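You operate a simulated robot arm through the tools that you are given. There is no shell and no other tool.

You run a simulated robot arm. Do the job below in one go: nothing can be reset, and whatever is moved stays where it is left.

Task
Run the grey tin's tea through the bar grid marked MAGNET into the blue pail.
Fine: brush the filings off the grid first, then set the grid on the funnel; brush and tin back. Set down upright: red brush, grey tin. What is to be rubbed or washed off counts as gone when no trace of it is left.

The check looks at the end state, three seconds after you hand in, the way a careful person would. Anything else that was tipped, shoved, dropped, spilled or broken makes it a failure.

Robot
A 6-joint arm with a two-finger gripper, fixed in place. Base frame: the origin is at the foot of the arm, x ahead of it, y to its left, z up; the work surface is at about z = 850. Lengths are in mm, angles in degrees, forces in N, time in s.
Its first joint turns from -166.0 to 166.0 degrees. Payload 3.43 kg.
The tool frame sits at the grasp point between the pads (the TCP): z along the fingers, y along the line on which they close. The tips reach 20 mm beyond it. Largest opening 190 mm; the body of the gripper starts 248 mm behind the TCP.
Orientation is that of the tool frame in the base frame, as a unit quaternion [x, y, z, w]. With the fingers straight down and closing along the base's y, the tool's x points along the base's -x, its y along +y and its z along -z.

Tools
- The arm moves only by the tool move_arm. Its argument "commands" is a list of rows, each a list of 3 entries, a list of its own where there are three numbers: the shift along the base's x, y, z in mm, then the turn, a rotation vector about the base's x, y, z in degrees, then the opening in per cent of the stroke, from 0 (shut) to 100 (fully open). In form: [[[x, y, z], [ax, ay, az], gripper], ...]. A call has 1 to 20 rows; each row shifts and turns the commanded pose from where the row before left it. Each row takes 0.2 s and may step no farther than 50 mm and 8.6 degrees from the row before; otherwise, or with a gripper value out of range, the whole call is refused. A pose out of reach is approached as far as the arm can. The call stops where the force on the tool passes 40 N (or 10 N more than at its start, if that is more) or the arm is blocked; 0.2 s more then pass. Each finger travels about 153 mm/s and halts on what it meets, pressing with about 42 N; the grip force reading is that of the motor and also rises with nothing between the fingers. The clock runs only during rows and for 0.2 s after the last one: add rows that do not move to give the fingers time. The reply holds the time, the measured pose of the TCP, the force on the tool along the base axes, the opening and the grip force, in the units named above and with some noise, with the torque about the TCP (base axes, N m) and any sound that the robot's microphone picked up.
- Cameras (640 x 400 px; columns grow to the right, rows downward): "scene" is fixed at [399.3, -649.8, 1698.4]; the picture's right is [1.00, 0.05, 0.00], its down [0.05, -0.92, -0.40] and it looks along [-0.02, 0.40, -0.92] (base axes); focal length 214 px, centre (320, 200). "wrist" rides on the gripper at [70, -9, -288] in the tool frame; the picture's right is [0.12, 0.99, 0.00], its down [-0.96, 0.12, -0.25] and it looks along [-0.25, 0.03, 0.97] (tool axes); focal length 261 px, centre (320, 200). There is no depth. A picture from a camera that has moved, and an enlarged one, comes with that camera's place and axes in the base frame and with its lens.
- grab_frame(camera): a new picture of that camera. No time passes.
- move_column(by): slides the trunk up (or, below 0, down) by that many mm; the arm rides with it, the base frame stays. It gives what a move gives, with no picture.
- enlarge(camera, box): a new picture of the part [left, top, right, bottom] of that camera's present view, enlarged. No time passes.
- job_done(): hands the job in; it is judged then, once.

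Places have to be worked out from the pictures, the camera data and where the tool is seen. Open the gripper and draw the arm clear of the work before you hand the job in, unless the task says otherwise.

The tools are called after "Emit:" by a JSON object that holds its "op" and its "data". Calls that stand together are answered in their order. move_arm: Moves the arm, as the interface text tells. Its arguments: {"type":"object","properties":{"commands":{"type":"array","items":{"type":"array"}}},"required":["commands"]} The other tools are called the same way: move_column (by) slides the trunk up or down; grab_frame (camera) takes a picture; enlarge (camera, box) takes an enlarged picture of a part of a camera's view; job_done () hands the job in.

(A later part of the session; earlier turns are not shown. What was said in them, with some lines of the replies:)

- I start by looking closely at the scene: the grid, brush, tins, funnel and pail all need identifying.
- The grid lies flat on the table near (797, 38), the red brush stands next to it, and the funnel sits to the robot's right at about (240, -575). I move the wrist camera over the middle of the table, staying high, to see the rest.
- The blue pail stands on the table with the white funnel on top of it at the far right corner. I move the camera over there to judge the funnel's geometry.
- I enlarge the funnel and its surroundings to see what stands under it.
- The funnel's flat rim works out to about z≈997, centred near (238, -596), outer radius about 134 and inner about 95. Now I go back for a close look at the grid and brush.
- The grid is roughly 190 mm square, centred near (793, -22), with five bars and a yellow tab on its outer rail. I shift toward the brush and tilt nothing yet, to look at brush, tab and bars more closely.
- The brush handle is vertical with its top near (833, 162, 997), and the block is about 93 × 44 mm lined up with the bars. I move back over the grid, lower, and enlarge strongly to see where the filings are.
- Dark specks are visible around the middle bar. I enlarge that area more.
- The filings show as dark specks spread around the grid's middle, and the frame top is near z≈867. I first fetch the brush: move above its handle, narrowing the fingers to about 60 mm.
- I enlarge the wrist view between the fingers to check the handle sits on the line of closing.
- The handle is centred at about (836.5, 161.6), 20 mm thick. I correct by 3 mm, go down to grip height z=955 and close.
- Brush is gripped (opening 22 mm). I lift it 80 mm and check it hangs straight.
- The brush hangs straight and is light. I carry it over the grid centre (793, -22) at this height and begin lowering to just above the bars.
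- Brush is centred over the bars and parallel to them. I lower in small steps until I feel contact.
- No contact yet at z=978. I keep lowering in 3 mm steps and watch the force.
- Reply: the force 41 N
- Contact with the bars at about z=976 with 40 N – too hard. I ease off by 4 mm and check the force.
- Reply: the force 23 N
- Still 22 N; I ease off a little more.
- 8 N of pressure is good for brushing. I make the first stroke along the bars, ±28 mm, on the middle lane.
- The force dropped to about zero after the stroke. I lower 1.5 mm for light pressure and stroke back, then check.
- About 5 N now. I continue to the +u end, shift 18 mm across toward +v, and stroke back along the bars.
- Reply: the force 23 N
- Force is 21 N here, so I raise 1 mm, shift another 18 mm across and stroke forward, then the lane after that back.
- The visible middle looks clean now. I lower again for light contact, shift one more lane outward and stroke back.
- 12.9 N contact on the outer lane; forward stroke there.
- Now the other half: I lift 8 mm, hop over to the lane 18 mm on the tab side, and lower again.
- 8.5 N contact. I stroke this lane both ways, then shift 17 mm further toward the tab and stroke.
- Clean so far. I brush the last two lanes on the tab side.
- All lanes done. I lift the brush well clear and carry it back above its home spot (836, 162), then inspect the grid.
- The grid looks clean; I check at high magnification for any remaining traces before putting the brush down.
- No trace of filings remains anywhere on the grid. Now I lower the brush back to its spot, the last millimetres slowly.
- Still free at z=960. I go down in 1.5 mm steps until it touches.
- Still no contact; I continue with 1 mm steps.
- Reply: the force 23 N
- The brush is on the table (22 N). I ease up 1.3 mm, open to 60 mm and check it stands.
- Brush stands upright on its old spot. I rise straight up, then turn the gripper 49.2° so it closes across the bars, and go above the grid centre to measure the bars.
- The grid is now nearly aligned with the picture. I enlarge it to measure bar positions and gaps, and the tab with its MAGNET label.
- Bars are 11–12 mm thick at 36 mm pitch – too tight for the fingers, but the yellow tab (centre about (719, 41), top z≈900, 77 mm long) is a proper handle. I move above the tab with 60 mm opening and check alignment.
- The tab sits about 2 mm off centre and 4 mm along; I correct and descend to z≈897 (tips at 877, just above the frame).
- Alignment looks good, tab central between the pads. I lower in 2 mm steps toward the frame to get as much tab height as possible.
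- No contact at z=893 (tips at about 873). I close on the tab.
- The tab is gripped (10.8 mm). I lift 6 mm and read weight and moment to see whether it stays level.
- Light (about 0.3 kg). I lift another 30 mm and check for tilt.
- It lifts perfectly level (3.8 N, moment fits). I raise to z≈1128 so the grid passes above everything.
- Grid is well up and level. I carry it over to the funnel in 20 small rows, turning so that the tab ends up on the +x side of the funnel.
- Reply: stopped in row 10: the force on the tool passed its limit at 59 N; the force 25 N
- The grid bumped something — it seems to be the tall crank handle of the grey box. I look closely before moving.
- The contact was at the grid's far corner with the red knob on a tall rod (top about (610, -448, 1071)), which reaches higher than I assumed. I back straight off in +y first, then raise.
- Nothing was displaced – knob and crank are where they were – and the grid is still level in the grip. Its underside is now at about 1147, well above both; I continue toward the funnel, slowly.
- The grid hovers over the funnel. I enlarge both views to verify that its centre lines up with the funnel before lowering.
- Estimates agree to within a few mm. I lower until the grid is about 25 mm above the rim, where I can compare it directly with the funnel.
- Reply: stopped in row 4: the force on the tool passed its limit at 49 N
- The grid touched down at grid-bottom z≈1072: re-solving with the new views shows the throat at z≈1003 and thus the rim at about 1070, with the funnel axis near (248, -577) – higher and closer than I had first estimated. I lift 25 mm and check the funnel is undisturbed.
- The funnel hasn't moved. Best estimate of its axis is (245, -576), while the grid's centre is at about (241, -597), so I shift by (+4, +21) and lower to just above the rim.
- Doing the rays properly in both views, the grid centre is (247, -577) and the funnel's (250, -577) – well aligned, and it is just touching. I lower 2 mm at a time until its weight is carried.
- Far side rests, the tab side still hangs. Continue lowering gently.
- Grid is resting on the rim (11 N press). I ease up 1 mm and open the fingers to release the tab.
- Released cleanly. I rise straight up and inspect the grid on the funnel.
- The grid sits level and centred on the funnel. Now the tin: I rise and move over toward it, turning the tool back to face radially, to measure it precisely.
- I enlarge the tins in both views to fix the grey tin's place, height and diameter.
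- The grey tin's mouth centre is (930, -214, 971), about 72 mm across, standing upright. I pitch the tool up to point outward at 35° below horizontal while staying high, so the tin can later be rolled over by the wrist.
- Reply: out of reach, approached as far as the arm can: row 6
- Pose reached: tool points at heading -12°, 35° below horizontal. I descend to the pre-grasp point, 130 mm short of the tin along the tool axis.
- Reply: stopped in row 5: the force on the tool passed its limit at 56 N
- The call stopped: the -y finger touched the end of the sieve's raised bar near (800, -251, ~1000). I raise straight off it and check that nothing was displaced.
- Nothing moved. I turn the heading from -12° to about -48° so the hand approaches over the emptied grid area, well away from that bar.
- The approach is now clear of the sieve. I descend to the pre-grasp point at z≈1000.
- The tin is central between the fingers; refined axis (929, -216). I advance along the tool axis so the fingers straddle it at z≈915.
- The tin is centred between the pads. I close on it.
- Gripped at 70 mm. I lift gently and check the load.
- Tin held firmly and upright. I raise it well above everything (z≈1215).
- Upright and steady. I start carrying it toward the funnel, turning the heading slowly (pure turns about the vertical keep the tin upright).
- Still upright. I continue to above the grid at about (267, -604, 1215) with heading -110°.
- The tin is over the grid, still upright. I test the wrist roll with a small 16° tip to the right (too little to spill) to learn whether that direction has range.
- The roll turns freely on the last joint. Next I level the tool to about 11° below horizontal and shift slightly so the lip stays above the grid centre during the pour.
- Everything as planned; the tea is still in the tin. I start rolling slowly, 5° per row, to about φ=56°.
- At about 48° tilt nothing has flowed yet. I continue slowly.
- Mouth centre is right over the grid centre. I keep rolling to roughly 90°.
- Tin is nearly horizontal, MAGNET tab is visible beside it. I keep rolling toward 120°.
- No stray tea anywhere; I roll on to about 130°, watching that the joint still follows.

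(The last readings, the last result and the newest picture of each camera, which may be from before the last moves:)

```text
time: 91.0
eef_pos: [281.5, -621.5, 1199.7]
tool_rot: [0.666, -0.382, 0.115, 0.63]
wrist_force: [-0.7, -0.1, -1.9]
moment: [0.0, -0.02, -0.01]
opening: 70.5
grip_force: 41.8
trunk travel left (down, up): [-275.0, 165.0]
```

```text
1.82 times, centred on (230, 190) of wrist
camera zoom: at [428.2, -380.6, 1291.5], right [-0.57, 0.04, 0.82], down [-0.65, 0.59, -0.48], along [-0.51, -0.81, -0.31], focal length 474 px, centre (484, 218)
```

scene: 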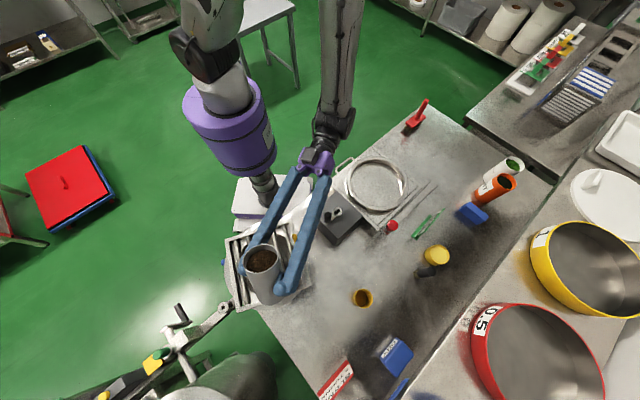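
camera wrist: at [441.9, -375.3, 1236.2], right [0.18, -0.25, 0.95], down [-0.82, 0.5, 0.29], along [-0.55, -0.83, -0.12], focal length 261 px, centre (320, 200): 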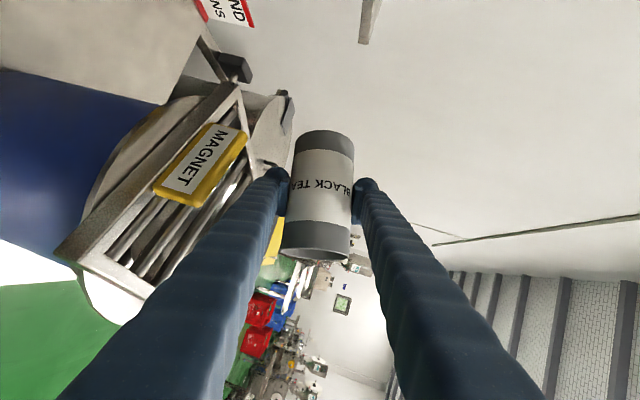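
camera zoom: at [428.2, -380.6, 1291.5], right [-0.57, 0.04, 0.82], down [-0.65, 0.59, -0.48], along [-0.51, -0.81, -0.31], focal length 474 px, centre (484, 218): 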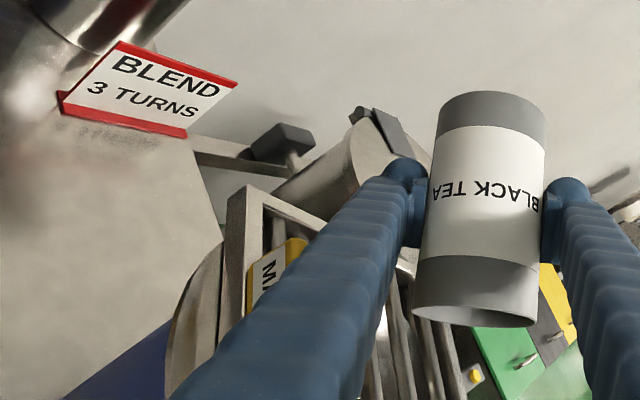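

Tilt is now about 115° and the joint keeps following. I roll further to about 160° and hold so everything runs out.

Emit:
{"op": "move_arm", "data": {"commands": [[[0, 0, 0], [-1.34, -3.7, -0.72], 25], [[0, 0, 0], [-1.34, -3.7, -0.72], 25], [[0, 0, 0], [-1.34, -3.7, -0.72], 25], [[0, 0, 0], [-1.34, -3.7, -0.72], 25], [[0, 0, 0], [-1.34, -3.7, -0.72], 25], [[0, 0, 0], [-1.34, -3.7, -0.72], 25], [[0, 0, 0], [-1.34, -3.7, -0.72], 25], [[0, 0, 0], [0, 0, 0], 25], [[0, 0, 0], [0, 0, 0], 25], [[0, 0, 0], [0, 0, 0], 25], [[0, 0, 0], [0, 0, 0], 25]]}}

Emit:
{"op": "enlarge", "data": {"camera": "scene", "box": [200, 200, 340, 330]}}

Emit:
{"op": "grab_frame", "data": {"camera": "wrist"}}

```text
time: 93.4
eef_pos: [281.3, -621.0, 1200.5]
tool_rot: [0.552, -0.533, 0.264, 0.585]
wrist_force: [1.1, 0.3, -0.9]
moment: [-0.02, -0.02, -0.06]
opening: 70.3
grip_force: 42.3
trunk travel left (down, up): [-275.0, 165.0]
```

```text
3.08 times, centred on (270, 265) of scene
camera zoom: at [399.3, -649.8, 1698.4], right [1.0, 0.05, 0.0], down [0.05, -0.92, -0.4], along [-0.02, 0.4, -0.92], focal length 660 px, centre (474, 0)
```

zoom: 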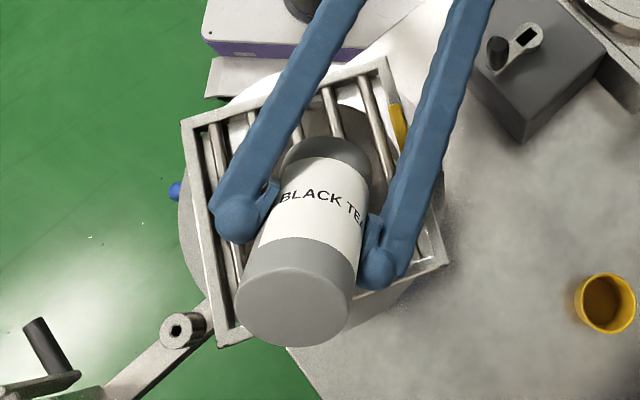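

```text
taken
camera wrist: at [404.1, -375.8, 1312.7], right [-0.86, 0.22, 0.47], down [-0.3, 0.53, -0.79], along [-0.42, -0.82, -0.39], focal length 261 px, centre (320, 200)
```

wrist: 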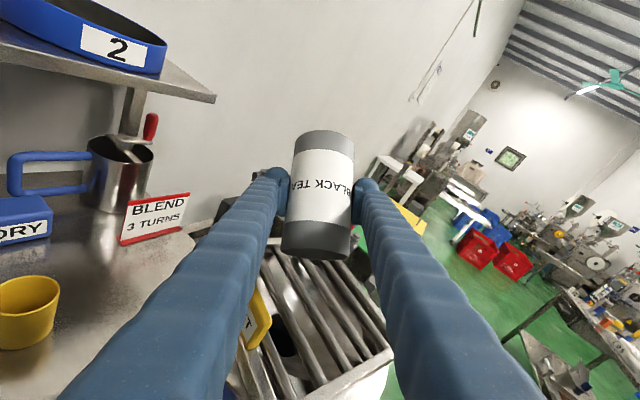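

Tilt is now about 130°. I enlarge the mouth and the grid to look for tea left in the tin or on the bars.

Emit:
{"op": "enlarge", "data": {"camera": "wrist", "box": [220, 200, 420, 400]}}

Emit:
{"op": "enlarge", "data": {"camera": "scene", "box": [225, 220, 315, 315]}}

```text
2.00 times, centred on (320, 300) of wrist
camera zoom: at [404.1, -375.8, 1312.7], right [-0.86, 0.22, 0.47], down [-0.3, 0.53, -0.79], along [-0.42, -0.82, -0.39], focal length 521 px, centre (320, 0)
```

zoom: 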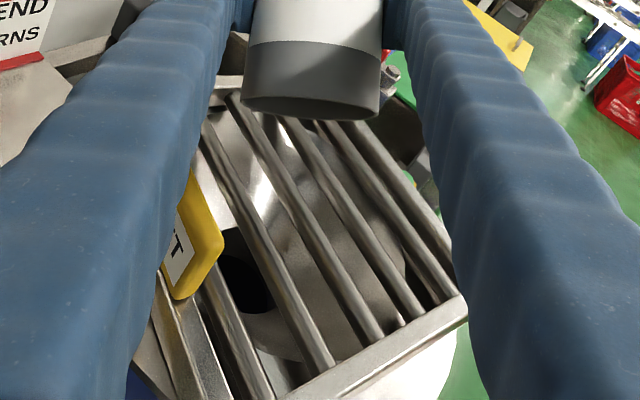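

```text
4.21 times, centred on (270, 268) of scene
camera zoom: at [399.3, -649.8, 1698.4], right [1.0, 0.05, 0.0], down [0.05, -0.92, -0.4], along [-0.02, 0.4, -0.92], focal length 903 px, centre (530, -84)
```

zoom: 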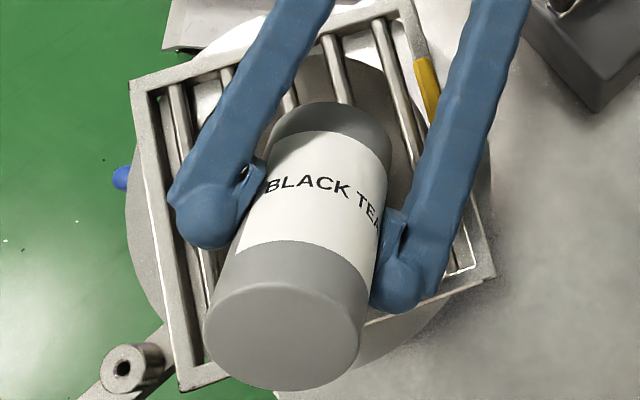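

No tea on the bars or around. I hold two more seconds inverted with a gentle nudge, then start rolling back to look inside.

Emit:
{"op": "move_arm", "data": {"commands": [[[0, 0, 0], [0, 0, 0], 25], [[0, 0, 0], [0, 0, 0], 25], [[0, 0, 4], [0, 0, 0], 25], [[0, 0, -4], [0, 0, 0], 25], [[0, 0, 4], [0, 0, 0], 25], [[0, 0, -4], [0, 0, 0], 25], [[0, 0, 0], [0, 0, 0], 25], [[0, 0, 0], [0, 0, 0], 25], [[0, 0, 0], [0, 0, 0], 25], [[0, 0, 0], [0, 0, 0], 25]]}}

Emit:
{"op": "move_arm", "data": {"commands": [[[0, 0, 0], [2.68, 7.4, 1.44], 25], [[0, 0, 0], [2.68, 7.4, 1.44], 25], [[0, 0, 0], [2.68, 7.4, 1.44], 25], [[0, 0, 0], [2.68, 7.4, 1.44], 25], [[0, 0, 0], [2.68, 7.4, 1.44], 25], [[0, 0, 0], [2.68, 7.4, 1.44], 25], [[0, 0, 0], [2.68, 7.4, 1.44], 25], [[0, 0, 0], [2.68, 7.4, 1.44], 25], [[0, 0, 0], [2.68, 7.4, 1.44], 25], [[0, 0, 0], [2.68, 7.4, 1.44], 25], [[0, 0, 0], [2.68, 7.4, 1.44], 25], [[0, 0, 0], [2.68, 7.4, 1.44], 25], [[0, 0, 0], [0, 0, 0], 25]]}}

Emit:
{"op": "enlarge", "data": {"camera": "scene", "box": [200, 200, 340, 330]}}

```text
time: 95.6
eef_pos: [281.4, -622.3, 1199.1]
tool_rot: [0.552, -0.532, 0.264, 0.585]
wrist_force: [0.4, 0.6, -0.5]
moment: [-0.01, 0.04, -0.03]
opening: 70.3
grip_force: 42.0
trunk travel left (down, up): [-275.0, 165.0]
```

```text
time: 98.4
eef_pos: [280.4, -622.6, 1200.2]
tool_rot: [0.767, 0.055, -0.259, 0.584]
wrist_force: [0.9, 0.4, -1.3]
moment: [0.02, 0.06, 0.01]
opening: 70.5
grip_force: 42.0
trunk travel left (down, up): [-275.0, 165.0]
```

```text
3.08 times, centred on (270, 265) of scene
camera zoom: at [399.3, -649.8, 1698.4], right [1.0, 0.05, 0.0], down [0.05, -0.92, -0.4], along [-0.02, 0.4, -0.92], focal length 660 px, centre (474, 0)
```

zoom: 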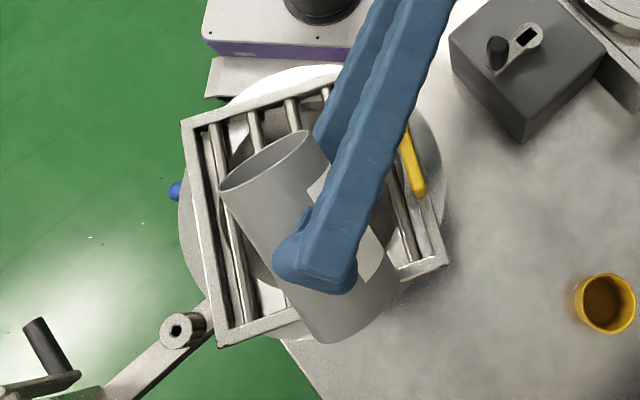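

The visible inside is now light grey instead of dark tea. I roll back the rest to see the bottom.

Emit:
{"op": "move_arm", "data": {"commands": [[[0, 0, 0], [2.57, 7.1, 1.38], 25], [[0, 0, 0], [2.57, 7.1, 1.38], 25], [[0, 0, 0], [2.57, 7.1, 1.38], 25], [[0, 0, 0], [2.57, 7.1, 1.38], 25], [[0, 0, 0], [2.57, 7.1, 1.38], 25], [[0, 0, 0], [2.57, 7.1, 1.38], 25], [[0, 0, 0], [0, 0, 0], 25]]}}

Emit:
{"op": "enlarge", "data": {"camera": "scene", "box": [200, 200, 340, 330]}}

Emit:
{"op": "enlarge", "data": {"camera": "scene", "box": [240, 235, 290, 285]}}

```text
time: 100.0
eef_pos: [280.4, -622.4, 1200.6]
tool_rot: [0.686, 0.349, -0.466, 0.436]
wrist_force: [-0.9, 1.0, -0.8]
moment: [-0.02, -0.01, -0.03]
opening: 70.3
grip_force: 42.0
trunk travel left (down, up): [-275.0, 165.0]
```

```text
3.08 times, centred on (270, 265) of scene
camera zoom: at [399.3, -649.8, 1698.4], right [1.0, 0.05, 0.0], down [0.05, -0.92, -0.4], along [-0.02, 0.4, -0.92], focal length 660 px, centre (474, 0)
```

zoom: 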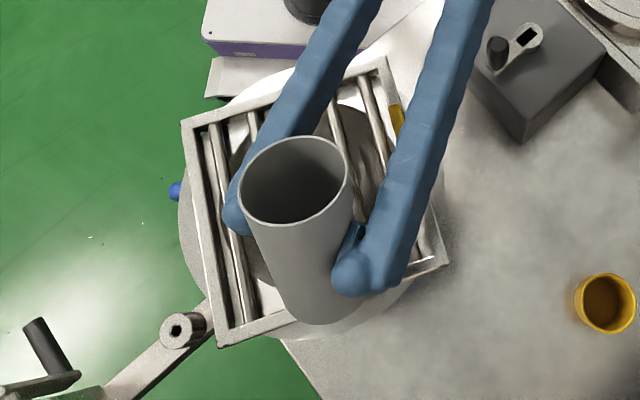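

```text
8.00 times, centred on (265, 260) of scene
camera zoom: at [399.3, -649.8, 1698.4], right [1.0, 0.05, 0.0], down [0.05, -0.92, -0.4], along [-0.02, 0.4, -0.92], focal length 1716 px, centre (760, -280)
```

zoom: 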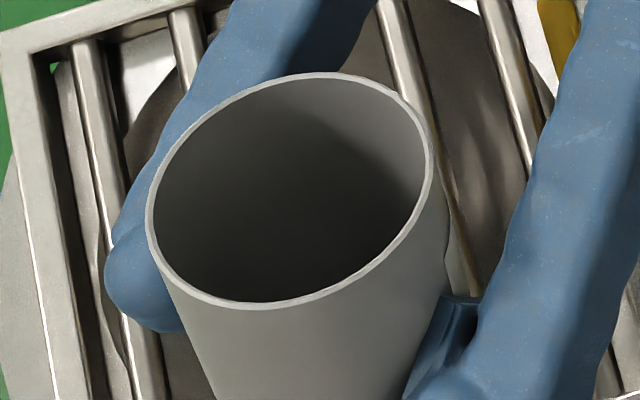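

The tin is empty. I reverse the leveling and the small roll so the tin is upright again.

Emit:
{"op": "move_arm", "data": {"commands": [[[-5, 7, 6], [7.5, -2.76, 0], 25], [[-5, 6, 6], [7.5, -2.76, 0], 25], [[-5, 6, 6], [7.5, -2.76, 0], 25], [[0, 0, 0], [2.27, 6.17, 4.55], 25], [[0, 0, 0], [2.27, 6.17, 4.55], 25], [[0, 0, 0], [0, 0, 0], 25]]}}

Emit:
{"op": "grab_frame", "data": {"camera": "wrist"}}

Emit:
{"op": "enlarge", "data": {"camera": "scene", "box": [200, 200, 340, 330]}}

```text
time: 101.4
eef_pos: [266.4, -602.5, 1218.3]
tool_rot: [0.726, 0.507, -0.38, 0.266]
wrist_force: [0.2, -0.1, -0.9]
moment: [-0.01, 0.0, -0.02]
opening: 70.4
grip_force: 41.6
trunk travel left (down, up): [-275.0, 165.0]
```

```text
taken
camera wrist: at [352.7, -339.3, 1324.3], right [0.96, -0.28, -0.1], down [-0.01, -0.36, 0.93], along [-0.29, -0.89, -0.35], focal length 261 px, centre (320, 200)
```

wrist: 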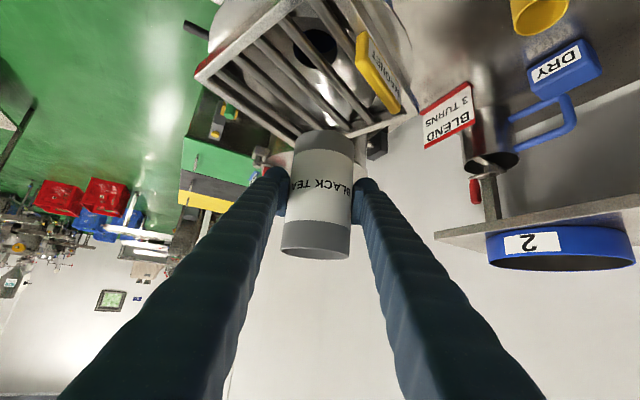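

```text
3.08 times, centred on (270, 265) of scene
camera zoom: at [399.3, -649.8, 1698.4], right [1.0, 0.05, 0.0], down [0.05, -0.92, -0.4], along [-0.02, 0.4, -0.92], focal length 660 px, centre (474, 0)
```

zoom: 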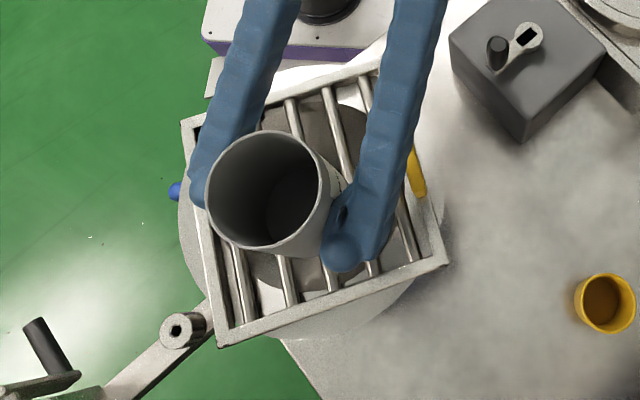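

Upright and empty. I carry it back along the same way.

Emit:
{"op": "move_arm", "data": {"commands": [[[34.3, 26.2, 0], [0, 0, 3.37], 25], [[34.3, 26.2, 0], [0, 0, 3.37], 25], [[34.3, 26.2, 0], [0, 0, 3.37], 25], [[34.3, 26.2, 0], [0, 0, 3.37], 25], [[34.3, 26.2, 0], [0, 0, 3.37], 25], [[34.3, 26.2, 0], [0, 0, 3.37], 25], [[34.3, 26.2, 0], [0, 0, 3.37], 25], [[34.3, 26.2, 0], [0, 0, 3.37], 25], [[34.3, 26.2, 0], [0, 0, 3.37], 25], [[36, 20, 0], [0, 0, 3.5], 25], [[36, 20, 0], [0, 0, 3.5], 25], [[36, 20, 0], [0, 0, 3.5], 25], [[36, 20, 0], [0, 0, 3.5], 25], [[36, 20, 0], [0, 0, 3.5], 25], [[36, 20, 0], [0, 0, 3.5], 25], [[36, 20, 0], [0, 0, 3.5], 25], [[36, 20, 0], [0, 0, 3.5], 25], [[36, 20, 0], [0, 0, 3.5], 25], [[0, 0, 0], [0, 0, 0], 25]]}}

Emit:
{"op": "grab_frame", "data": {"camera": "scene"}}

Emit:
{"op": "enlarge", "data": {"camera": "scene", "box": [200, 200, 340, 330]}}

```text
time: 105.4
eef_pos: [900.0, -186.3, 1217.9]
tool_rot: [0.363, 0.808, -0.189, 0.424]
wrist_force: [0.0, -0.2, -0.8]
moment: [0.01, 0.01, 0.0]
opening: 70.3
grip_force: 41.7
trunk travel left (down, up): [-275.0, 165.0]
```

```text
taken
```

scene: 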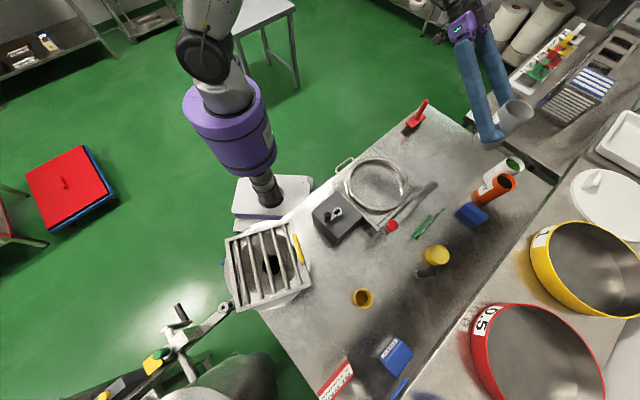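

```text
3.08 times, centred on (270, 265) of scene
camera zoom: at [399.3, -649.8, 1698.4], right [1.0, 0.05, 0.0], down [0.05, -0.92, -0.4], along [-0.02, 0.4, -0.92], focal length 660 px, centre (474, 0)
```

zoom: 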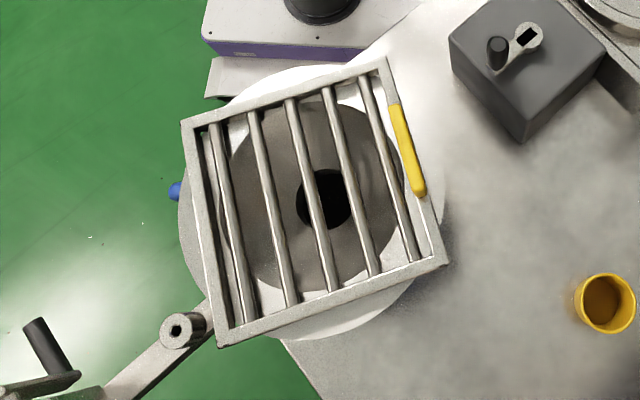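

Grid and funnel are clean, nothing spilled. I lower the tin above its old spot.

Emit:
{"op": "move_arm", "data": {"commands": [[[5, -5, -38], [0, 0, 0], 25], [[5, -5, -38], [0, 0, 0], 25], [[5, -5, -38], [0, 0, 0], 25], [[5, -5, -38], [0, 0, 0], 25], [[5, -5, -38], [0, 0, 0], 25], [[5, -5, -38], [0, 0, 0], 25], [[0, 0, -30], [0, 0, 0], 25], [[0, 0, -20], [0, 0, 0], 25], [[0, 0, -10], [0, 0, 0], 25], [[0, 0, 0], [0, 0, 0], 25]]}}

Emit:
{"op": "enlarge", "data": {"camera": "scene", "box": [410, 130, 520, 230]}}

Emit:
{"op": "enlarge", "data": {"camera": "wrist", "box": [200, 40, 440, 260]}}

```text
time: 107.6
eef_pos: [929.4, -216.6, 930.1]
tool_rot: [0.363, 0.808, -0.189, 0.425]
wrist_force: [0.6, -0.7, -1.4]
moment: [0.02, -0.02, -0.02]
opening: 70.4
grip_force: 41.4
trunk travel left (down, up): [-275.0, 165.0]
```

```text
4.00 times, centred on (465, 180) of scene
camera zoom: at [399.3, -649.8, 1698.4], right [1.0, 0.05, 0.0], down [0.05, -0.92, -0.4], along [-0.02, 0.4, -0.92], focal length 858 px, centre (-260, 280)
```

zoom: 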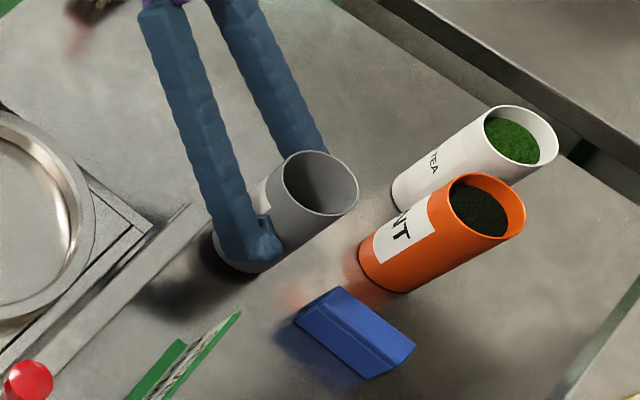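

```text
1.82 times, centred on (320, 150) of wrist
camera zoom: at [737.9, -15.6, 1036.9], right [0.7, 0.71, -0.09], down [0.31, -0.18, 0.93], along [0.65, -0.68, -0.35], focal length 474 px, centre (320, 291)
```

zoom: 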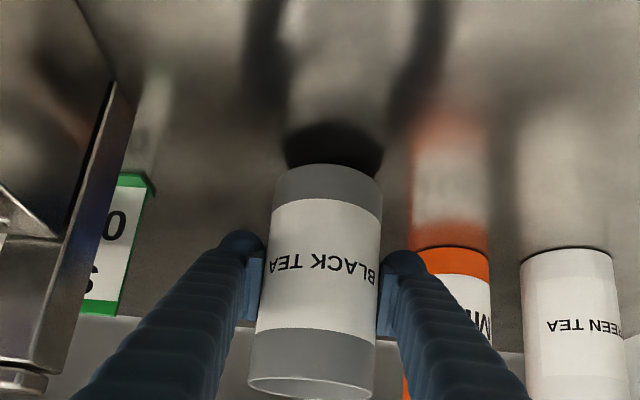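

About 15 mm above the table. I lower the rest in small steps.

Emit:
{"op": "move_arm", "data": {"commands": [[[0, 0, -6], [0, 0, 0], 25], [[0, 0, -4], [0, 0, 0], 25], [[0, 0, -2], [0, 0, 0], 25], [[0, 0, -1.5], [0, 0, 0], 25], [[0, 0, 0], [0, 0, 0], 25]]}}

Emit:
{"op": "move_arm", "data": {"commands": [[[0, 0, -1], [0, 0, 0], 25], [[0, 0, 0], [0, 0, 0], 25]]}}

```text
time: 108.8
eef_pos: [928.2, -216.6, 915.9]
tool_rot: [0.363, 0.808, -0.189, 0.424]
wrist_force: [0.3, -1.1, -2.0]
moment: [-0.01, -0.02, 0.01]
opening: 70.1
grip_force: 41.5
trunk travel left (down, up): [-275.0, 165.0]
```

```text
time: 109.4
eef_pos: [928.0, -217.1, 916.7]
tool_rot: [0.363, 0.808, -0.188, 0.424]
wrist_force: [0.1, 0.8, 3.2]
moment: [0.18, -0.14, 0.01]
opening: 70.2
grip_force: 41.9
trunk travel left (down, up): [-275.0, 165.0]
```

The tin touches the table (3 N). I open the fingers to 99 mm.

Emit:
{"op": "move_arm", "data": {"commands": [[[0, 0, 0], [0, 0, 0], 40], [[0, 0, 0], [0, 0, 0], 46], [[0, 0, 0], [0, 0, 0], 52], [[0, 0, 0], [0, 0, 0], 52]]}}

Emit:
{"op": "enlarge", "data": {"camera": "scene", "box": [410, 130, 520, 230]}}

Emit:
{"op": "enlarge", "data": {"camera": "wrist", "box": [200, 40, 440, 260]}}

```text
time: 110.4
eef_pos: [928.3, -217.2, 915.4]
tool_rot: [0.363, 0.808, -0.189, 0.424]
wrist_force: [0.7, -0.8, 0.6]
moment: [-0.02, -0.01, -0.05]
opening: 98.8
grip_force: 0.0
trunk travel left (down, up): [-275.0, 165.0]
```

```text
4.00 times, centred on (465, 180) of scene
camera zoom: at [399.3, -649.8, 1698.4], right [1.0, 0.05, 0.0], down [0.05, -0.92, -0.4], along [-0.02, 0.4, -0.92], focal length 858 px, centre (-260, 280)
```

zoom: 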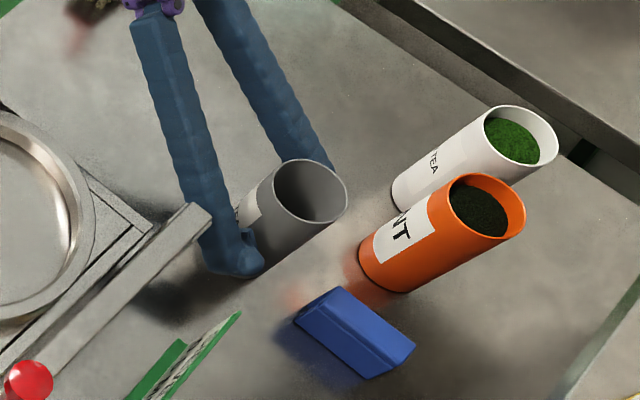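

```text
1.82 times, centred on (320, 150) of wrist
camera zoom: at [737.3, -15.8, 1022.0], right [0.7, 0.71, -0.09], down [0.31, -0.18, 0.93], along [0.65, -0.68, -0.35], focal length 474 px, centre (320, 291)
```

zoom: 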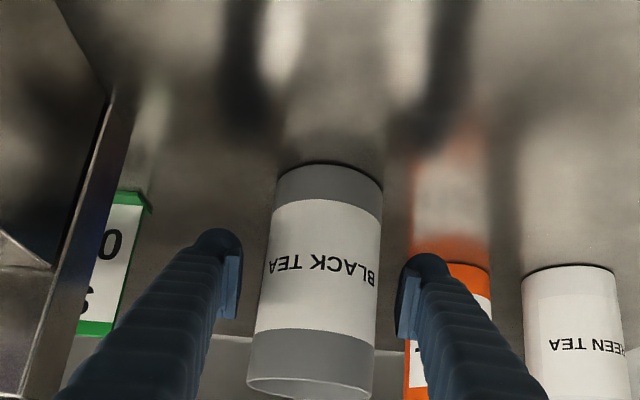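

The tin stands exactly where it was. I back out along the tool axis and rise.

Emit:
{"op": "move_arm", "data": {"commands": [[[-9, 11, 10.4], [0, 0, 0], 52], [[-18.3, 21.9, 20.9], [0, 0, 0], 52], [[-18.3, 21.9, 20.9], [0, 0, 0], 52], [[-18.3, 21.9, 20.9], [0, 0, 0], 52], [[-18.3, 21.9, 20.9], [0, 0, 0], 52], [[0, 0, 35], [0, 0, 0], 52], [[0, 0, 35], [0, 0, 0], 52], [[0, 0, 35], [0, 0, 0], 52], [[0, 0, 35], [0, 0, 0], 52], [[0, 0, 0], [0, 0, 0], 52]]}}

Emit:
{"op": "grab_frame", "data": {"camera": "scene"}}

Emit:
{"op": "grab_frame", "data": {"camera": "wrist"}}

```text
time: 112.6
eef_pos: [845.2, -120.6, 1147.8]
tool_rot: [0.362, 0.809, -0.187, 0.423]
wrist_force: [0.2, -0.3, -0.2]
moment: [-0.02, 0.05, -0.01]
opening: 98.8
grip_force: 0.0
trunk travel left (down, up): [-275.0, 165.0]
```

```text
taken
```

scene: 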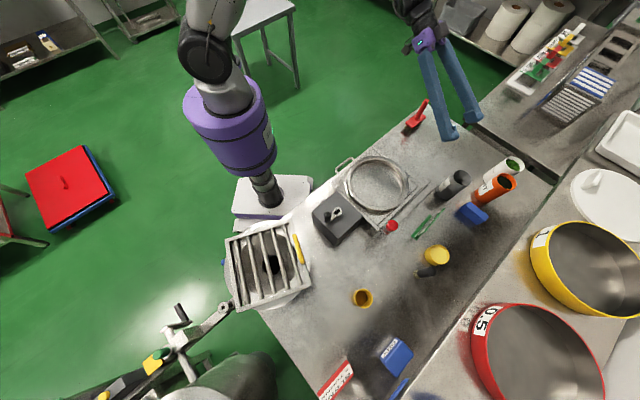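

```text
taken
camera wrist: at [653.9, 80.4, 1254.1], right [0.7, 0.71, -0.1], down [0.31, -0.18, 0.93], along [0.65, -0.68, -0.35], focal length 261 px, centre (320, 200)
```

wrist: 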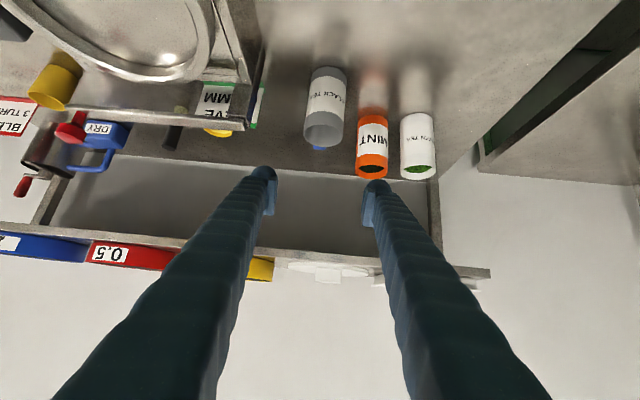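

Now I inspect: the funnel's throat, the table where the grid lay, the brush, tins and the sieve surroundings.

Emit:
{"op": "enlarge", "data": {"camera": "scene", "box": [240, 235, 300, 295]}}

Emit:
{"op": "enlarge", "data": {"camera": "scene", "box": [370, 90, 470, 190]}}

Emit:
{"op": "enlarge", "data": {"camera": "scene", "box": [200, 180, 460, 400]}}

Emit:
{"op": "enlarge", "data": {"camera": "scene", "box": [340, 90, 540, 215]}}

```text
6.67 times, centred on (270, 265) of scene
camera zoom: at [399.3, -649.8, 1698.4], right [1.0, 0.05, 0.0], down [0.05, -0.92, -0.4], along [-0.02, 0.4, -0.92], focal length 1430 px, centre (653, -233)
```

zoom: 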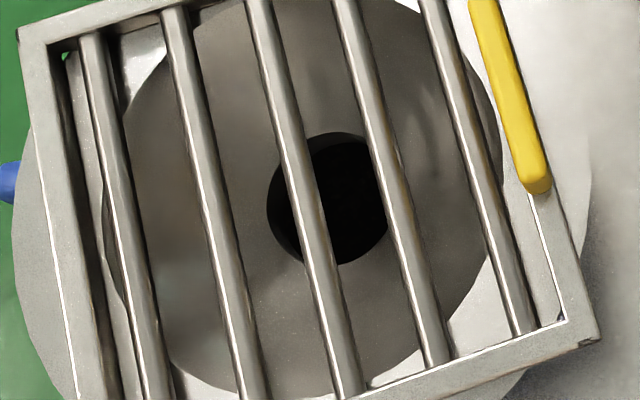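

```text
4.00 times, centred on (420, 140) of scene
camera zoom: at [399.3, -649.8, 1698.4], right [1.0, 0.05, 0.0], down [0.05, -0.92, -0.4], along [-0.02, 0.4, -0.92], focal length 858 px, centre (-80, 440)
```

zoom: 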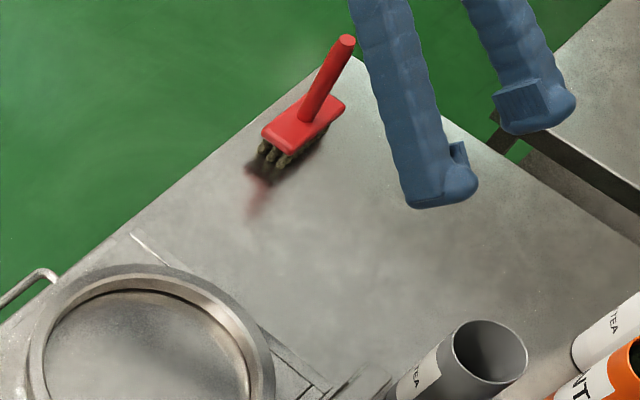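

```text
1.82 times, centred on (330, 290) of scene
camera zoom: at [399.3, -649.8, 1698.4], right [1.0, 0.05, 0.0], down [0.05, -0.92, -0.4], along [-0.02, 0.4, -0.92], focal length 390 px, centre (302, 36)
```

zoom: 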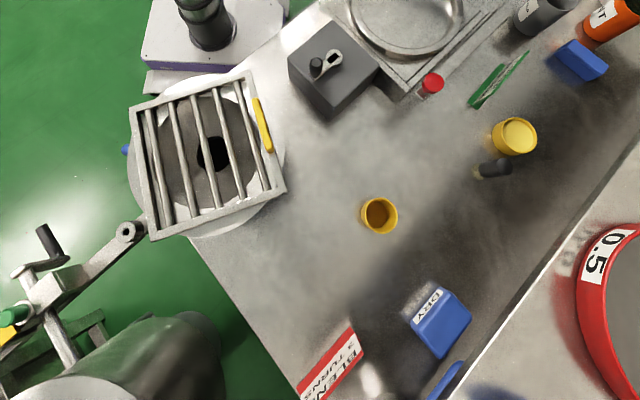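

```text
3.20 times, centred on (440, 152) of scene
camera zoom: at [399.3, -649.8, 1698.4], right [1.0, 0.05, 0.0], down [0.05, -0.92, -0.4], along [-0.02, 0.4, -0.92], focal length 686 px, centre (-64, 352)
```

zoom: 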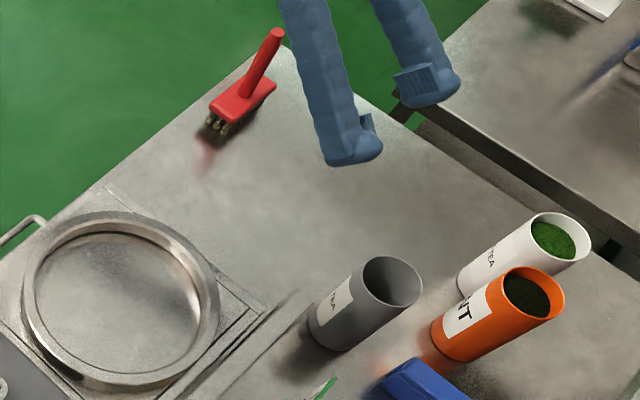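

Everything matches its original place, and the tin, grid, funnel and table are clean. I rise, bring the tool back to pointing down and open the gripper, staying high.

Emit:
{"op": "move_arm", "data": {"commands": [[[-15, 15, 30], [0, 0, 0], 60], [[-15, 15, 25], [5.126, 4.582, 0], 80], [[-15, 15, 15], [5.126, 4.582, 0], 100], [[-15, 15, 15], [5.126, 4.582, 0], 100], [[-15, 15, 15], [5.126, 4.582, 0], 100], [[-15, 15, 15], [5.126, 4.582, 0], 100], [[-15, 10, 15], [5.126, 4.582, 0], 100], [[-15, 10, 5], [5.126, 4.582, 0], 100], [[-10, 10, 0], [5.126, 4.582, 0], 100], [[0, 0, 0], [0, 0, 0], 100]]}}

Emit:
{"op": "grab_frame", "data": {"camera": "scene"}}

```text
time: 114.8
eef_pos: [708.0, 4.2, 1253.7]
tool_rot: [0.408, 0.904, -0.083, 0.095]
wrist_force: [0.3, -0.2, 0.1]
moment: [-0.01, 0.02, 0.0]
opening: 190.0
grip_force: 0.0
out of reach, approached as far as the arm can: row 7, 8, 9
trunk travel left (down, up): [-275.0, 165.0]
```

```text
taken
```

scene: 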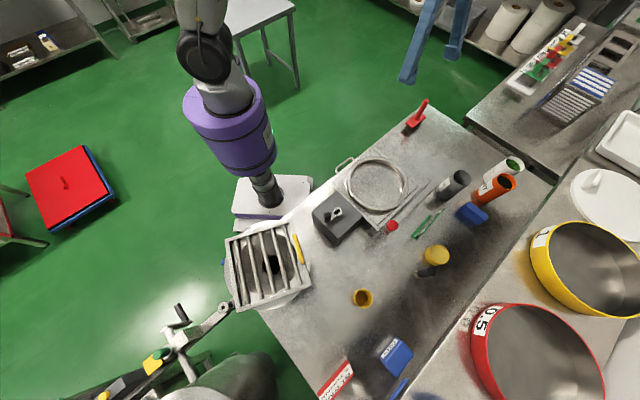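

The arm is high and clear with the gripper fully open, the brush and the empty tin stand upright in their places, and the clean MAGNET grid sits on the funnel with the tea run through into the pail. I hand the job in.

Emit:
{"op": "job_done", "data": {}}

```text
The job is handed in.
```

I ran the grey tin's tea through the MAGNET grid over the funnel on the blue pail, and handed the job in. I didn't look into the pail itself. The tin came back empty, and no tea shows on the grid, the funnel or the table.

- **Grid:** I brushed off all the filings first; enlarged pictures showed no trace left. The grid now sits level and centred on the funnel.
- **Brush and tin:** The red brush and the empty grey tin stand upright back where they were, within a few millimetres.
- **Arm:** It is raised clear of the table with the gripper open.

The call stopped on unplanned contact three times:

- The grid bumped the tall red knob by the sieve while I carried it.
- The grid touched the funnel rim sooner than I expected.
- A finger touched the end of the sieve's raised bar.

After each I backed off and compared pictures; nothing had moved, and a final comparison with the starting pictures showed the same.
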